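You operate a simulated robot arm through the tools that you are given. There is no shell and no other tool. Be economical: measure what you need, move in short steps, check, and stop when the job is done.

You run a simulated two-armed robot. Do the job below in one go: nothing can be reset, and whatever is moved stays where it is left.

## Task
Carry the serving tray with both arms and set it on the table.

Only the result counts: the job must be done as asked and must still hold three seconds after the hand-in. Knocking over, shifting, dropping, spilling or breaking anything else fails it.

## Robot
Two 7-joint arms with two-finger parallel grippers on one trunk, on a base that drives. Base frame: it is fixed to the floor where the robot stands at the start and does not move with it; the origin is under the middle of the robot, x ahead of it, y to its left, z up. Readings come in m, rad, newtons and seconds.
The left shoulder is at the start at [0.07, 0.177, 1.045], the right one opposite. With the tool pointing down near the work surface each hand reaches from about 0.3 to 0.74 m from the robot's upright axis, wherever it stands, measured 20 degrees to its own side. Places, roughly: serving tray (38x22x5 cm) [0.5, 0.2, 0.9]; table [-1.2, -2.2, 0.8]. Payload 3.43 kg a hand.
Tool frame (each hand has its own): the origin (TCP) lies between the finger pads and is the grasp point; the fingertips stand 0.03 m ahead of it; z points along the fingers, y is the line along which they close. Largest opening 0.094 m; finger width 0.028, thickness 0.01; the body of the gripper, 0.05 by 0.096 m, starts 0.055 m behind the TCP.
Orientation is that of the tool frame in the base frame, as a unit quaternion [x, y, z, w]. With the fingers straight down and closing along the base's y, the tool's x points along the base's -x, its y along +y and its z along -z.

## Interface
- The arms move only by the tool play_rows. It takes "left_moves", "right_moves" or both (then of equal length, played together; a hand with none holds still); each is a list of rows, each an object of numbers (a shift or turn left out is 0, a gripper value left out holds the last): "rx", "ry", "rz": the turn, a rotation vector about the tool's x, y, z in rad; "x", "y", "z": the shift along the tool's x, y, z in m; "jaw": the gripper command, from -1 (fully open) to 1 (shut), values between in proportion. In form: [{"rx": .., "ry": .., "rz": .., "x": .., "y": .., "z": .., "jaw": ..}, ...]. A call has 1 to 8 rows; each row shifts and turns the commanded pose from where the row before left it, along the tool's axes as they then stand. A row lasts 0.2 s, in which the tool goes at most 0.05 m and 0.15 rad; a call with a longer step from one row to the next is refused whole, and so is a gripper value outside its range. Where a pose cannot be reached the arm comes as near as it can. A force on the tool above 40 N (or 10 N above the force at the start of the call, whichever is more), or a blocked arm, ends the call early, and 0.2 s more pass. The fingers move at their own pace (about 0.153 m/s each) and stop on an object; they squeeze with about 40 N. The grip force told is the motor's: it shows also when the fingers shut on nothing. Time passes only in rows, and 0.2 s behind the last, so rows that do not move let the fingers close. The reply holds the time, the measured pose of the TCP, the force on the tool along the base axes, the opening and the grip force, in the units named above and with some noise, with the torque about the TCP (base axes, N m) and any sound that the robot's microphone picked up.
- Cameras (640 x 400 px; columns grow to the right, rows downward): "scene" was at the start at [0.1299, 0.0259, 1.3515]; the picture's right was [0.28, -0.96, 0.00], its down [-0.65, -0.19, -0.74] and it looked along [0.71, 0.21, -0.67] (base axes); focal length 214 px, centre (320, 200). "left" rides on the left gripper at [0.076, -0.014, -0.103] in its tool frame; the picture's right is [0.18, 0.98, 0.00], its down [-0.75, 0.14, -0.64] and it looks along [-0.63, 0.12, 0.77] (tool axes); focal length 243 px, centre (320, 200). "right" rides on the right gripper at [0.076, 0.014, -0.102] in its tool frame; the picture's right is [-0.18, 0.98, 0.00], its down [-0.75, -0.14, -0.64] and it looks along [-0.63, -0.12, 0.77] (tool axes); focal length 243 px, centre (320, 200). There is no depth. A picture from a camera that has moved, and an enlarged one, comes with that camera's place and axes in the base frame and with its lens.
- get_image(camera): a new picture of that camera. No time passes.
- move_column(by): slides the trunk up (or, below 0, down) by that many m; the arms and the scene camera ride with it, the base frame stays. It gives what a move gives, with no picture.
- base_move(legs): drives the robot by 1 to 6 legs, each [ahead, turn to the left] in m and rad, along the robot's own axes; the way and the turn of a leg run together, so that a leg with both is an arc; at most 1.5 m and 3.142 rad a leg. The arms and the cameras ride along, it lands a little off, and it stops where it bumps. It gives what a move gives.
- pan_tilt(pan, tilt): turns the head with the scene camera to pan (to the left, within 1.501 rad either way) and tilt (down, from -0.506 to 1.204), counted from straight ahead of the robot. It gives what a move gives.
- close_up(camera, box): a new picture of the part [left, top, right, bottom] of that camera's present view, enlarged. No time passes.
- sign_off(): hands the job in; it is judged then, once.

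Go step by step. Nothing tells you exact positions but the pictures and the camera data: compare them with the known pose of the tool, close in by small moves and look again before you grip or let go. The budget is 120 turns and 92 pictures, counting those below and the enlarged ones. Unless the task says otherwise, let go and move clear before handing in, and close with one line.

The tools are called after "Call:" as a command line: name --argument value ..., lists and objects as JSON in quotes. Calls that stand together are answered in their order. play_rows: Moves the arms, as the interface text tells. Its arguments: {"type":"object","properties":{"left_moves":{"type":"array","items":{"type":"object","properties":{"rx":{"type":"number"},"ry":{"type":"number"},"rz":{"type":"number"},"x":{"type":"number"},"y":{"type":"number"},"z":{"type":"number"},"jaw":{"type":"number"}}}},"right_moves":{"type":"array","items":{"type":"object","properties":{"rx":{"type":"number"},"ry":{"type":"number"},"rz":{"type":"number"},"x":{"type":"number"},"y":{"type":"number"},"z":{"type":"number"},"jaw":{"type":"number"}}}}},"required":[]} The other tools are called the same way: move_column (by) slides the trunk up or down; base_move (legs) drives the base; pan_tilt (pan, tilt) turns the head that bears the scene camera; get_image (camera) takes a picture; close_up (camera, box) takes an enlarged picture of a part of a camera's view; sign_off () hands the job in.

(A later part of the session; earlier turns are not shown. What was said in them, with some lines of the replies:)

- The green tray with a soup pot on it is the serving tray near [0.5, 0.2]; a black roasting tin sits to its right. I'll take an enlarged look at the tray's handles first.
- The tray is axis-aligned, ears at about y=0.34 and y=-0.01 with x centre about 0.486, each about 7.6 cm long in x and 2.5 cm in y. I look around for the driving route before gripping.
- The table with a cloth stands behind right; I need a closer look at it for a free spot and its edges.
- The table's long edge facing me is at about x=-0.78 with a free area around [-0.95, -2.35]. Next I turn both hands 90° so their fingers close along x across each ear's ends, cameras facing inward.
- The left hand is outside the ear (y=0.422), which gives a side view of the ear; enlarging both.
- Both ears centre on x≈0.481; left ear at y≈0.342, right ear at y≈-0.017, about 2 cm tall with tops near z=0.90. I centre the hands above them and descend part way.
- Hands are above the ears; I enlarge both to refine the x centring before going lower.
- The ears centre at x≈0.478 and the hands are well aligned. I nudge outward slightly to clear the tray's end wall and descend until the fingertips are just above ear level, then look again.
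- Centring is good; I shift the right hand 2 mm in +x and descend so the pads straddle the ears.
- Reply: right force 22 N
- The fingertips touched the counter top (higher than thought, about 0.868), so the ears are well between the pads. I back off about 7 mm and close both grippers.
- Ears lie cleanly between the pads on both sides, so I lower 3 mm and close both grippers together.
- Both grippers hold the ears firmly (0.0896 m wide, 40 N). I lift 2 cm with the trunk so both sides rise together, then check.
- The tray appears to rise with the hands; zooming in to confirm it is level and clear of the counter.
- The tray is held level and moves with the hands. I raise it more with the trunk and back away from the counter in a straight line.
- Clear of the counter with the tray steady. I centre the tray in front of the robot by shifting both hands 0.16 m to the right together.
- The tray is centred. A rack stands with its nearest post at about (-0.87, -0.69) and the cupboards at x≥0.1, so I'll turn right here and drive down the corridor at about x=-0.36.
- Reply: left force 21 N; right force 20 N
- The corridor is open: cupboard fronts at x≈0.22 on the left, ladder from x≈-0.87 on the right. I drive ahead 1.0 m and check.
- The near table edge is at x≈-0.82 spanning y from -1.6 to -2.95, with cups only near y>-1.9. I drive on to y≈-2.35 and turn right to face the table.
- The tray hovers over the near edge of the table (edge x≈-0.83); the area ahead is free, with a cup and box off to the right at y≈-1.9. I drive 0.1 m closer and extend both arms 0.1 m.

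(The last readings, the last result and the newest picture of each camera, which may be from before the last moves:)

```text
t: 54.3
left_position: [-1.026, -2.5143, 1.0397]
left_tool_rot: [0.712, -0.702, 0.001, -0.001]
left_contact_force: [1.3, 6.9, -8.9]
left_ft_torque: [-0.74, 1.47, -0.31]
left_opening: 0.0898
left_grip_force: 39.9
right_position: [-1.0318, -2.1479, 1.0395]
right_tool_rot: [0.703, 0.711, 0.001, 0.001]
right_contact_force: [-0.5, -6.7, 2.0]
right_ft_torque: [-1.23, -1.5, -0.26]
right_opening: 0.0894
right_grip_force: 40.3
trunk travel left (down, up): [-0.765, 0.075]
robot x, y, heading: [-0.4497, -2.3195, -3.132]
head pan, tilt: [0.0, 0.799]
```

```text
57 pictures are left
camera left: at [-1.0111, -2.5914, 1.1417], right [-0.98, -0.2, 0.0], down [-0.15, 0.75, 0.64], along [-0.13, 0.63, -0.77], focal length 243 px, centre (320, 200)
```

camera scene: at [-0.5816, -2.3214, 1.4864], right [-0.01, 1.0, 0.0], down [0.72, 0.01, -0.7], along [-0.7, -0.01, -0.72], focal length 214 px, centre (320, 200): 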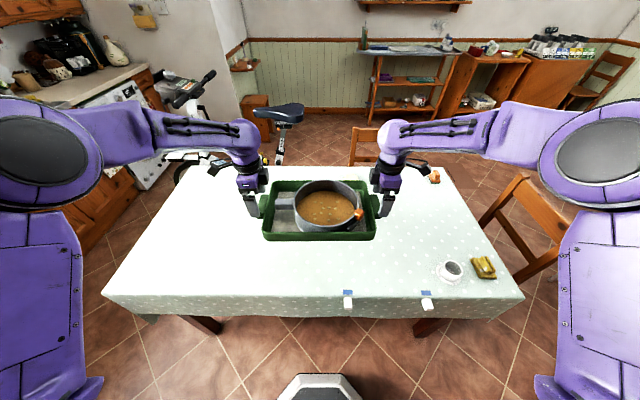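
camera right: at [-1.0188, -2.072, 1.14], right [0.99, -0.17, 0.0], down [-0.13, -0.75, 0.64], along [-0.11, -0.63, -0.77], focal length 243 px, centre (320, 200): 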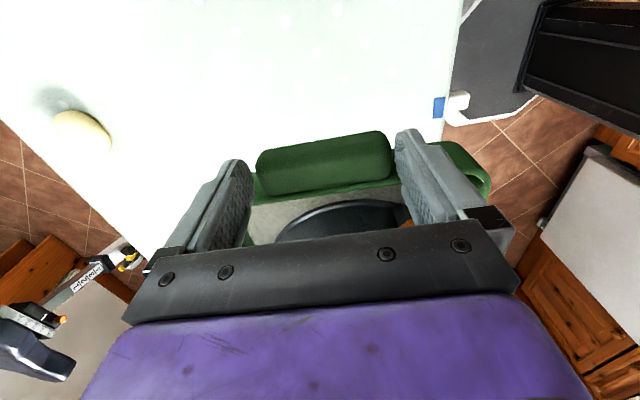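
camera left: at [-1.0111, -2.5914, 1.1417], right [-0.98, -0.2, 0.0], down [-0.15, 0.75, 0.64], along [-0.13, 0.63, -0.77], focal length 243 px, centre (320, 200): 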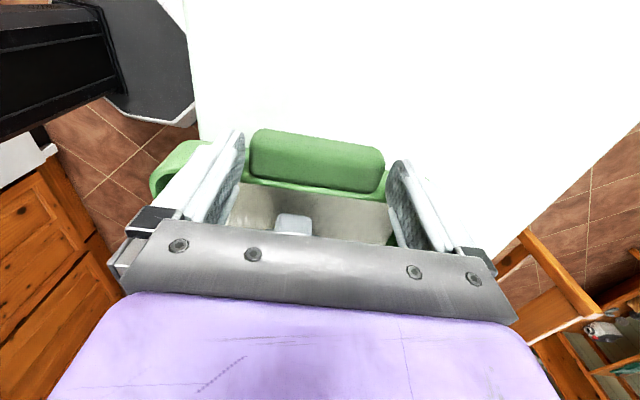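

The tray is over the table with clear space all round. I lower it with the trunk, first most of the way.

Call:
move_column --by -0.16

Call:
get_image --camera "scene"

Call:
get_image --camera "right"

```text
t: 56.1
left_position: [-1.0248, -2.5137, 0.8811]
left_tool_rot: [0.712, -0.702, -0.001, -0.001]
left_contact_force: [1.7, 10.3, -5.2]
left_ft_torque: [0.06, -0.9, -0.27]
left_opening: 0.0897
left_grip_force: 39.7
right_position: [-1.0305, -2.1481, 0.8785]
right_tool_rot: [0.703, 0.711, 0.001, 0.0]
right_contact_force: [-1.3, -10.2, -2.5]
right_ft_torque: [-0.52, 0.93, -0.12]
right_opening: 0.0898
right_grip_force: 39.5
trunk travel left (down, up): [-0.605, 0.235]
robot x, y, heading: [-0.4486, -2.3191, -3.13]
head pan, tilt: [0.0, 0.799]
```

```text
56 pictures are left
camera scene: at [-0.5806, -2.3214, 1.3266], right [-0.01, 1.0, 0.0], down [0.72, 0.01, -0.7], along [-0.7, -0.01, -0.72], focal length 214 px, centre (320, 200)
```

scene: 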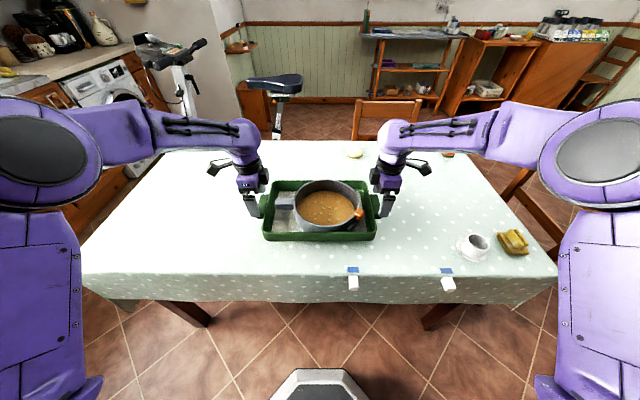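

```text
55 pictures are left
camera right: at [-1.0178, -2.0717, 0.9801], right [0.99, -0.17, 0.0], down [-0.13, -0.76, 0.64], along [-0.11, -0.63, -0.77], focal length 243 px, centre (320, 200)
```

right: 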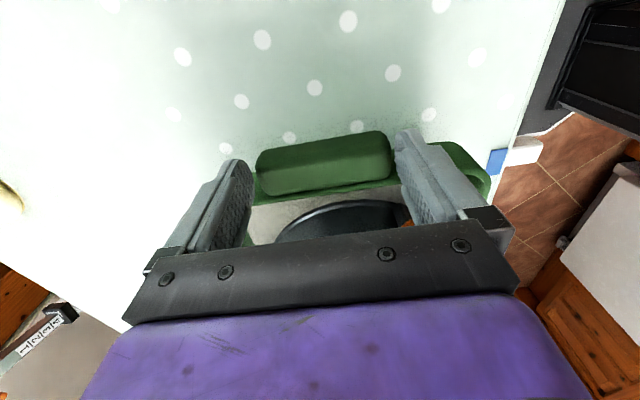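

No contact yet. I keep lowering in small steps, watching the force.

Call:
move_column --by -0.025

Call:
move_column --by -0.012

Call:
close_up --camera "scene" --box '[220, 150, 420, 290]'

Call:
get_image --camera "right"

```text
t: 56.8
left_position: [-1.025, -2.5142, 0.8566]
left_tool_rot: [0.712, -0.702, 0.0, 0.0]
left_contact_force: [3.6, 11.0, -2.3]
left_ft_torque: [0.4, -0.12, -0.69]
left_opening: 0.0896
left_grip_force: 39.8
right_position: [-1.0316, -2.1478, 0.8542]
right_tool_rot: [0.703, 0.711, 0.001, 0.001]
right_contact_force: [-2.7, -10.8, -3.2]
right_ft_torque: [-0.25, 0.22, -0.45]
right_opening: 0.0897
right_grip_force: 40.1
trunk travel left (down, up): [-0.58, 0.26]
robot x, y, heading: [-0.4525, -2.3232, -3.13]
head pan, tilt: [0.0, 0.799]
```

```text
t: 57.4
left_position: [-1.0253, -2.514, 0.8441]
left_tool_rot: [0.712, -0.702, 0.0, -0.002]
left_contact_force: [3.3, 12.2, -2.7]
left_ft_torque: [0.51, 0.23, -0.76]
left_opening: 0.0895
left_grip_force: 40.7
right_position: [-1.031, -2.1478, 0.8413]
right_tool_rot: [0.702, 0.712, 0.0, 0.0]
right_contact_force: [-3.0, -10.7, -3.8]
right_ft_torque: [-0.14, -0.17, -0.57]
right_opening: 0.0893
right_grip_force: 39.7
trunk travel left (down, up): [-0.568, 0.272]
robot x, y, heading: [-0.4469, -2.3193, -3.13]
head pan, tilt: [0.0, 0.799]
```

```text
2.86 times, centred on (320, 220) of scene
camera zoom: at [-0.5804, -2.3214, 1.2895], right [-0.01, 1.0, 0.0], down [0.72, 0.01, -0.7], along [-0.7, -0.01, -0.72], focal length 613 px, centre (320, 143)
```

zoom: 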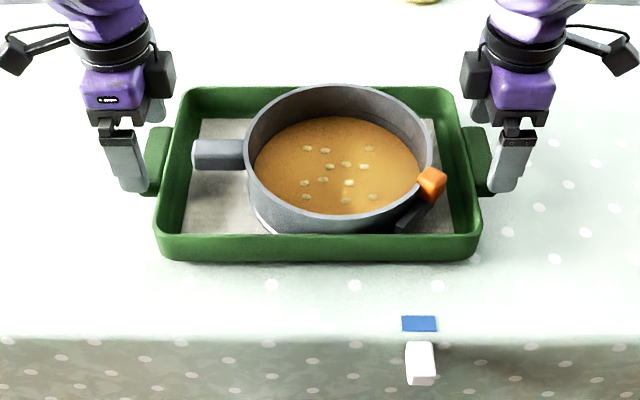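

```text
53 pictures are left
camera right: at [-1.0177, -2.0717, 0.9431], right [0.99, -0.17, 0.0], down [-0.13, -0.76, 0.64], along [-0.11, -0.63, -0.77], focal length 243 px, centre (320, 200)
```

right: 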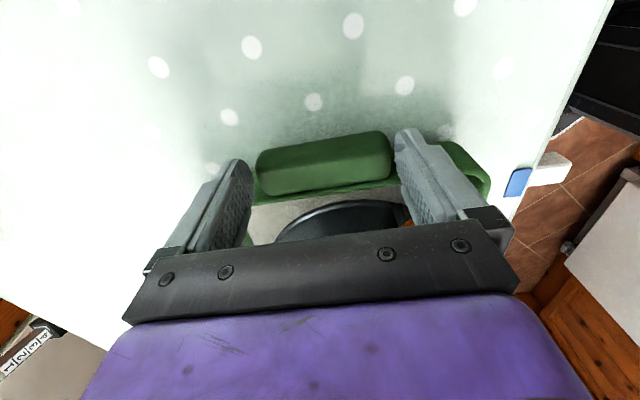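

From the dots' parallax I estimate the table top near z≈0.75, so about 5 cm remain. I lower 3.5 cm, then in finer steps.

Call:
move_column --by -0.03

Call:
move_column --by -0.008

Call:
get_image --camera "right"

Call:
close_up --camera "scene" --box '[220, 150, 420, 290]'

```text
t: 58.0
left_position: [-1.0248, -2.5145, 0.8326]
left_tool_rot: [0.712, -0.702, -0.011, 0.008]
left_contact_force: [9.5, -2.0, 11.1]
left_ft_torque: [0.09, 0.61, 0.1]
left_opening: 0.0898
left_grip_force: 40.3
right_position: [-1.0304, -2.147, 0.8311]
right_tool_rot: [0.702, 0.712, -0.01, -0.007]
right_contact_force: [11.2, 2.6, 13.3]
right_ft_torque: [0.1, 0.45, -0.33]
right_opening: 0.0894
right_grip_force: 39.5
trunk travel left (down, up): [-0.545, 0.295]
robot x, y, heading: [-0.4514, -2.3217, -3.129]
head pan, tilt: [0.0, 0.799]
stopped: the force on the tool passed its limit (the readings are from after the stop); the commanded pose is now the measured one
```

```text
t: 58.5
left_position: [-1.0256, -2.5151, 0.8321]
left_tool_rot: [0.712, -0.702, -0.014, 0.013]
left_contact_force: [11.6, -1.7, 21.7]
left_ft_torque: [-0.02, -0.65, 0.2]
left_opening: 0.0897
left_grip_force: 39.7
right_position: [-1.0324, -2.1478, 0.8305]
right_tool_rot: [0.702, 0.711, -0.015, -0.013]
right_contact_force: [10.1, 2.3, 19.5]
right_ft_torque: [0.33, -0.68, -0.36]
right_opening: 0.0895
right_grip_force: 40.0
trunk travel left (down, up): [-0.539, 0.301]
robot x, y, heading: [-0.4529, -2.3231, -3.13]
head pan, tilt: [0.0, 0.799]
stopped: the force on the tool passed its limit (the readings are from after the stop); the commanded pose is now the measured one
```

```text
52 pictures are left
camera right: at [-1.0145, -2.0714, 0.9313], right [0.98, -0.17, -0.04], down [-0.11, -0.75, 0.65], along [-0.14, -0.64, -0.76], focal length 243 px, centre (320, 200)
```

right: 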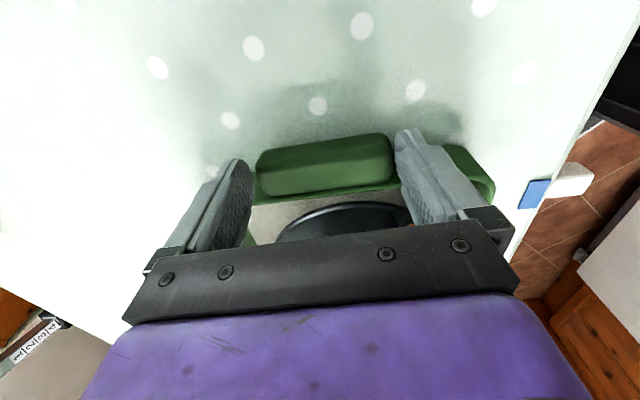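

```text
2.86 times, centred on (320, 220) of scene
camera zoom: at [-0.5703, -2.3212, 1.2612], right [-0.01, 1.0, 0.0], down [0.71, 0.01, -0.7], along [-0.7, -0.01, -0.71], focal length 613 px, centre (320, 143)
```

zoom: 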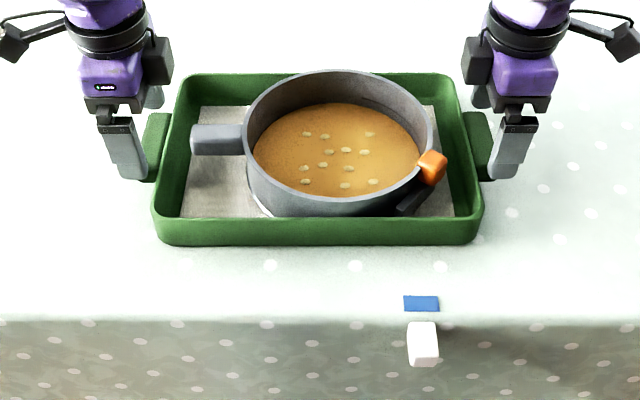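

The tray has reached the table (top at about 0.797) and the trunk overpressed, tilting the hands by about 2°. I relieve it by raising the trunk slightly and read the pose.

Call:
move_column --by 0.01

Call:
close_up --camera "scene" --box '[220, 150, 420, 290]'

```text
t: 59.1
left_position: [-1.0312, -2.5147, 0.8334]
left_tool_rot: [0.713, -0.701, -0.011, 0.008]
left_contact_force: [1.4, -0.1, -3.1]
left_ft_torque: [0.13, 0.12, -0.28]
left_opening: 0.0896
left_grip_force: 39.3
right_position: [-1.0379, -2.1471, 0.8329]
right_tool_rot: [0.701, 0.713, -0.01, -0.008]
right_contact_force: [-1.9, 0.7, -3.1]
right_ft_torque: [-0.13, -0.1, 0.04]
right_opening: 0.0897
right_grip_force: 40.5
trunk travel left (down, up): [-0.549, 0.291]
robot x, y, heading: [-0.4503, -2.3265, -3.133]
head pan, tilt: [0.0, 0.799]
```

```text
2.86 times, centred on (320, 220) of scene
camera zoom: at [-0.5809, -2.3213, 1.2697], right [-0.01, 1.0, 0.0], down [0.72, 0.01, -0.7], along [-0.7, -0.01, -0.72], focal length 613 px, centre (320, 143)
```

zoom: 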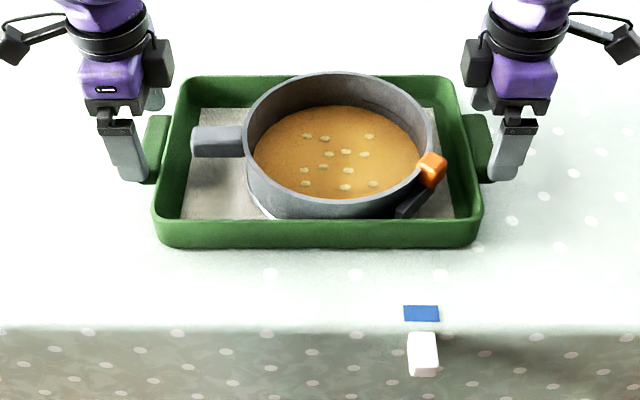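

Now hanging free again with a 1.5° pitch. I level both hands together, then lower by arm in small rows.

Call:
play_rows --left_moves '[{"rx": 0.013, "z": -0.002}, {"rx": 0.014, "z": -0.002}, {}]' --right_moves '[{"rx": -0.013, "z": -0.002}, {"rx": -0.013, "z": -0.002}, {}]'

Call:
play_rows --left_moves '[{"z": 0.002}, {"z": 0.002}, {"z": 0.001}, {}]' --right_moves '[{"z": 0.002}, {"z": 0.002}, {"z": 0.001}, {}]'

```text
t: 59.9
left_position: [-1.0325, -2.5135, 0.8386]
left_tool_rot: [0.713, -0.702, -0.001, -0.001]
left_contact_force: [4.3, 0.9, -3.3]
left_ft_torque: [-0.14, 0.81, -0.93]
left_opening: 0.0894
left_grip_force: 39.8
right_position: [-1.037, -2.1478, 0.8374]
right_tool_rot: [0.702, 0.712, -0.001, 0.001]
right_contact_force: [-3.3, -0.9, -3.5]
right_ft_torque: [0.09, -0.75, -0.44]
right_opening: 0.0897
right_grip_force: 39.9
trunk travel left (down, up): [-0.549, 0.291]
robot x, y, heading: [-0.4516, -2.3233, -3.13]
head pan, tilt: [0.0, 0.799]
```

```text
t: 60.9
left_position: [-1.0321, -2.5146, 0.8335]
left_tool_rot: [0.713, -0.701, -0.004, 0.001]
left_contact_force: [-1.9, -0.2, 8.2]
left_ft_torque: [0.19, 0.16, -0.73]
left_opening: 0.0897
left_grip_force: 40.1
right_position: [-1.0372, -2.1474, 0.835]
right_tool_rot: [0.701, 0.713, -0.003, -0.001]
right_contact_force: [-5.2, 0.8, -2.3]
right_ft_torque: [0.27, 1.93, -0.01]
right_opening: 0.0897
right_grip_force: 39.9
trunk travel left (down, up): [-0.549, 0.291]
robot x, y, heading: [-0.451, -2.3235, -3.128]
head pan, tilt: [0.0, 0.799]
```

The left side has touched; the right is a millimetre or two short. I lower the last bit.

Call:
play_rows --left_moves '[{"z": 0.001}, {}, {}]' --right_moves '[{"z": 0.002}, {"z": 0.001}, {}]'

Call:
get_image --camera "right"

Call:
get_image --camera "left"

```text
t: 61.7
left_position: [-1.0311, -2.5152, 0.8332]
left_tool_rot: [0.713, -0.701, -0.003, 0.001]
left_contact_force: [-7.5, -3.3, 4.8]
left_ft_torque: [-0.33, 2.67, -0.15]
left_opening: 0.0896
left_grip_force: 39.8
right_position: [-1.0357, -2.1462, 0.8342]
right_tool_rot: [0.702, 0.712, -0.004, -0.002]
right_contact_force: [-8.3, 6.6, 21.6]
right_ft_torque: [-0.18, 2.06, 0.33]
right_opening: 0.09
right_grip_force: 40.4
trunk travel left (down, up): [-0.549, 0.291]
robot x, y, heading: [-0.4463, -2.3206, -3.128]
head pan, tilt: [0.0, 0.799]
```

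```text
49 pictures are left
camera right: at [-1.0226, -2.0712, 0.9342], right [0.99, -0.17, -0.01], down [-0.13, -0.75, 0.65], along [-0.12, -0.64, -0.76], focal length 243 px, centre (320, 200)
```

right: 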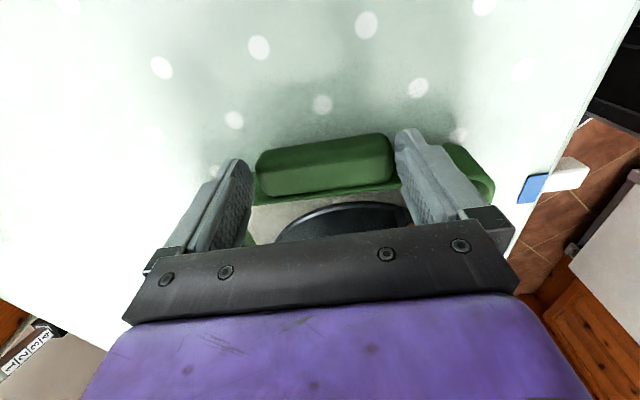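

```text
48 pictures are left
camera left: at [-1.0154, -2.5913, 0.9359], right [-0.98, -0.2, 0.0], down [-0.15, 0.75, 0.65], along [-0.13, 0.63, -0.76], focal length 243 px, centre (320, 200)
```

left: 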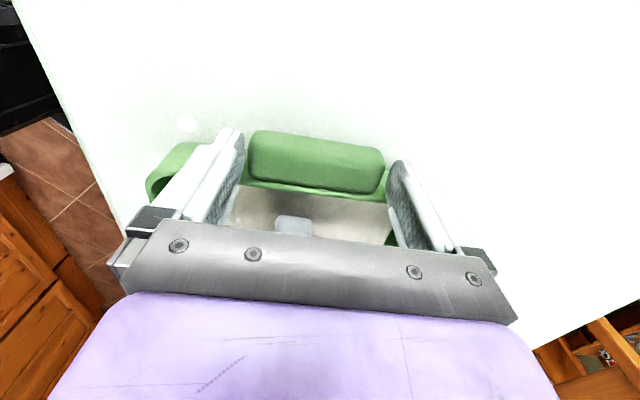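

Both sides now carry upward load, so the tray rests on the table. I open both grippers and let it settle.

Call:
play_rows --left_moves '[{"jaw": -1}, {}, {}]' --right_moves '[{"jaw": -1}, {}, {}]'

Call:
close_up --camera "left" --box '[180, 80, 440, 240]'

Call:
close_up --camera "right" --box '[190, 80, 450, 240]'

Call:
close_up --camera "scene" --box '[220, 150, 420, 290]'

```text
t: 62.5
left_position: [-1.0321, -2.5137, 0.8315]
left_tool_rot: [0.713, -0.701, -0.002, -0.001]
left_contact_force: [-0.2, 0.0, -0.1]
left_ft_torque: [0.01, 0.03, -0.01]
left_opening: 0.094
left_grip_force: 0.1
right_position: [-1.0366, -2.1483, 0.8298]
right_tool_rot: [0.702, 0.712, -0.001, 0.001]
right_contact_force: [-0.1, 0.5, 0.3]
right_ft_torque: [0.0, 0.0, 0.0]
right_opening: 0.0941
right_grip_force: 0.1
trunk travel left (down, up): [-0.549, 0.291]
robot x, y, heading: [-0.4479, -2.3201, -3.128]
head pan, tilt: [0.0, 0.799]
```

```text
2.46 times, centred on (310, 160) of left
camera zoom: at [-1.0165, -2.5911, 0.9341], right [-0.98, -0.2, 0.0], down [-0.15, 0.75, 0.64], along [-0.13, 0.63, -0.76], focal length 597 px, centre (345, 298)
```

zoom: 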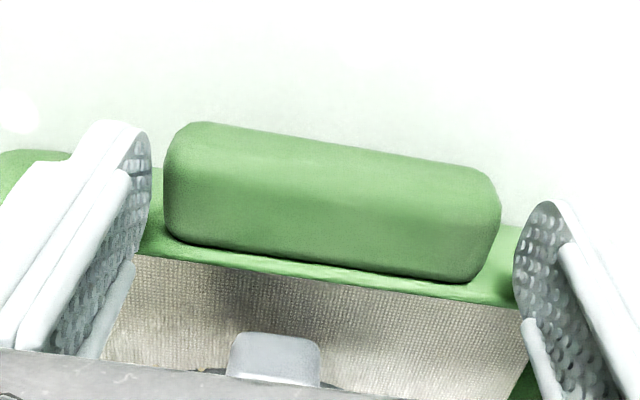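

```text
2.46 times, centred on (320, 160) of right
camera zoom: at [-1.0233, -2.0716, 0.9311], right [0.99, -0.17, 0.0], down [-0.13, -0.75, 0.64], along [-0.11, -0.64, -0.76], focal length 597 px, centre (320, 298)
```

zoom: 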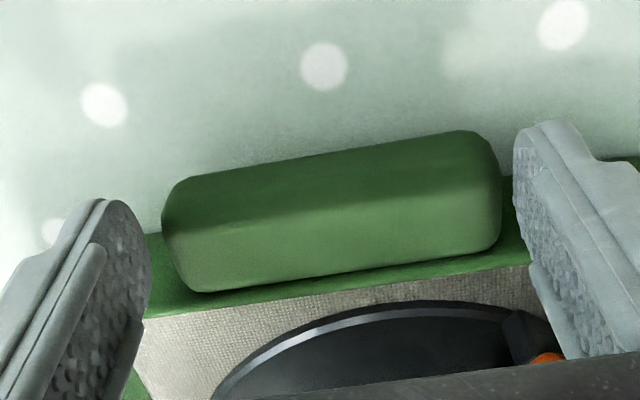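

```text
2.86 times, centred on (320, 220) of scene
camera zoom: at [-0.58, -2.3213, 1.2702], right [-0.01, 1.0, 0.0], down [0.72, 0.01, -0.7], along [-0.7, -0.01, -0.72], focal length 613 px, centre (320, 143)
```

zoom: 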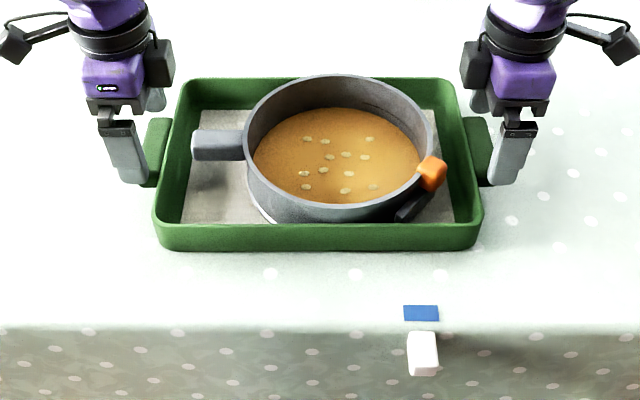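

The tray stands on the table, the grippers are free with no contact force and the soup is intact. I raise both hands straight up.

Call:
play_rows --left_moves '[{"z": -0.01}, {"z": -0.02}, {"z": -0.03}, {"z": -0.04}, {"z": -0.045}, {"z": -0.045}]' --right_moves '[{"z": -0.01}, {"z": -0.02}, {"z": -0.03}, {"z": -0.04}, {"z": -0.045}, {"z": -0.045}]'

Call:
get_image --camera "scene"

```text
t: 63.9
left_position: [-1.0283, -2.5148, 1.023]
left_tool_rot: [0.713, -0.701, -0.003, 0.0]
left_contact_force: [1.1, 0.0, -0.3]
left_ft_torque: [-0.02, 0.0, 0.01]
left_opening: 0.094
left_grip_force: 0.0
right_position: [-1.0355, -2.1477, 1.025]
right_tool_rot: [0.702, 0.713, -0.001, 0.0]
right_contact_force: [0.2, -0.4, 1.0]
right_ft_torque: [0.01, 0.0, 0.0]
right_opening: 0.0937
right_grip_force: 0.1
trunk travel left (down, up): [-0.549, 0.291]
robot x, y, heading: [-0.4496, -2.3226, -3.128]
head pan, tilt: [0.0, 0.799]
```

```text
44 pictures are left
camera scene: at [-0.5786, -2.3211, 1.2703], right [-0.01, 1.0, 0.0], down [0.72, 0.01, -0.7], along [-0.7, -0.01, -0.72], focal length 214 px, centre (320, 200)
```

scene: 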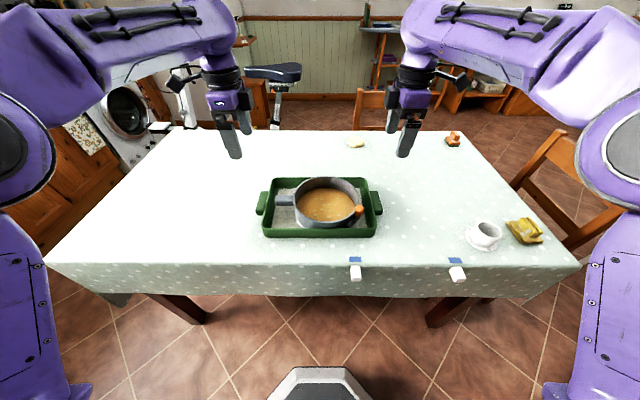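

The tray stands level on the table with the pot upright and full. Both hands are clear, nothing else was disturbed, and I'm handing in.

Call:
sign_off

```text
The job is handed in.
```

The serving tray, with the soup pot still upright and full on it, was carried with both arms and now stands on the table; both hands are clear and the job is handed in.
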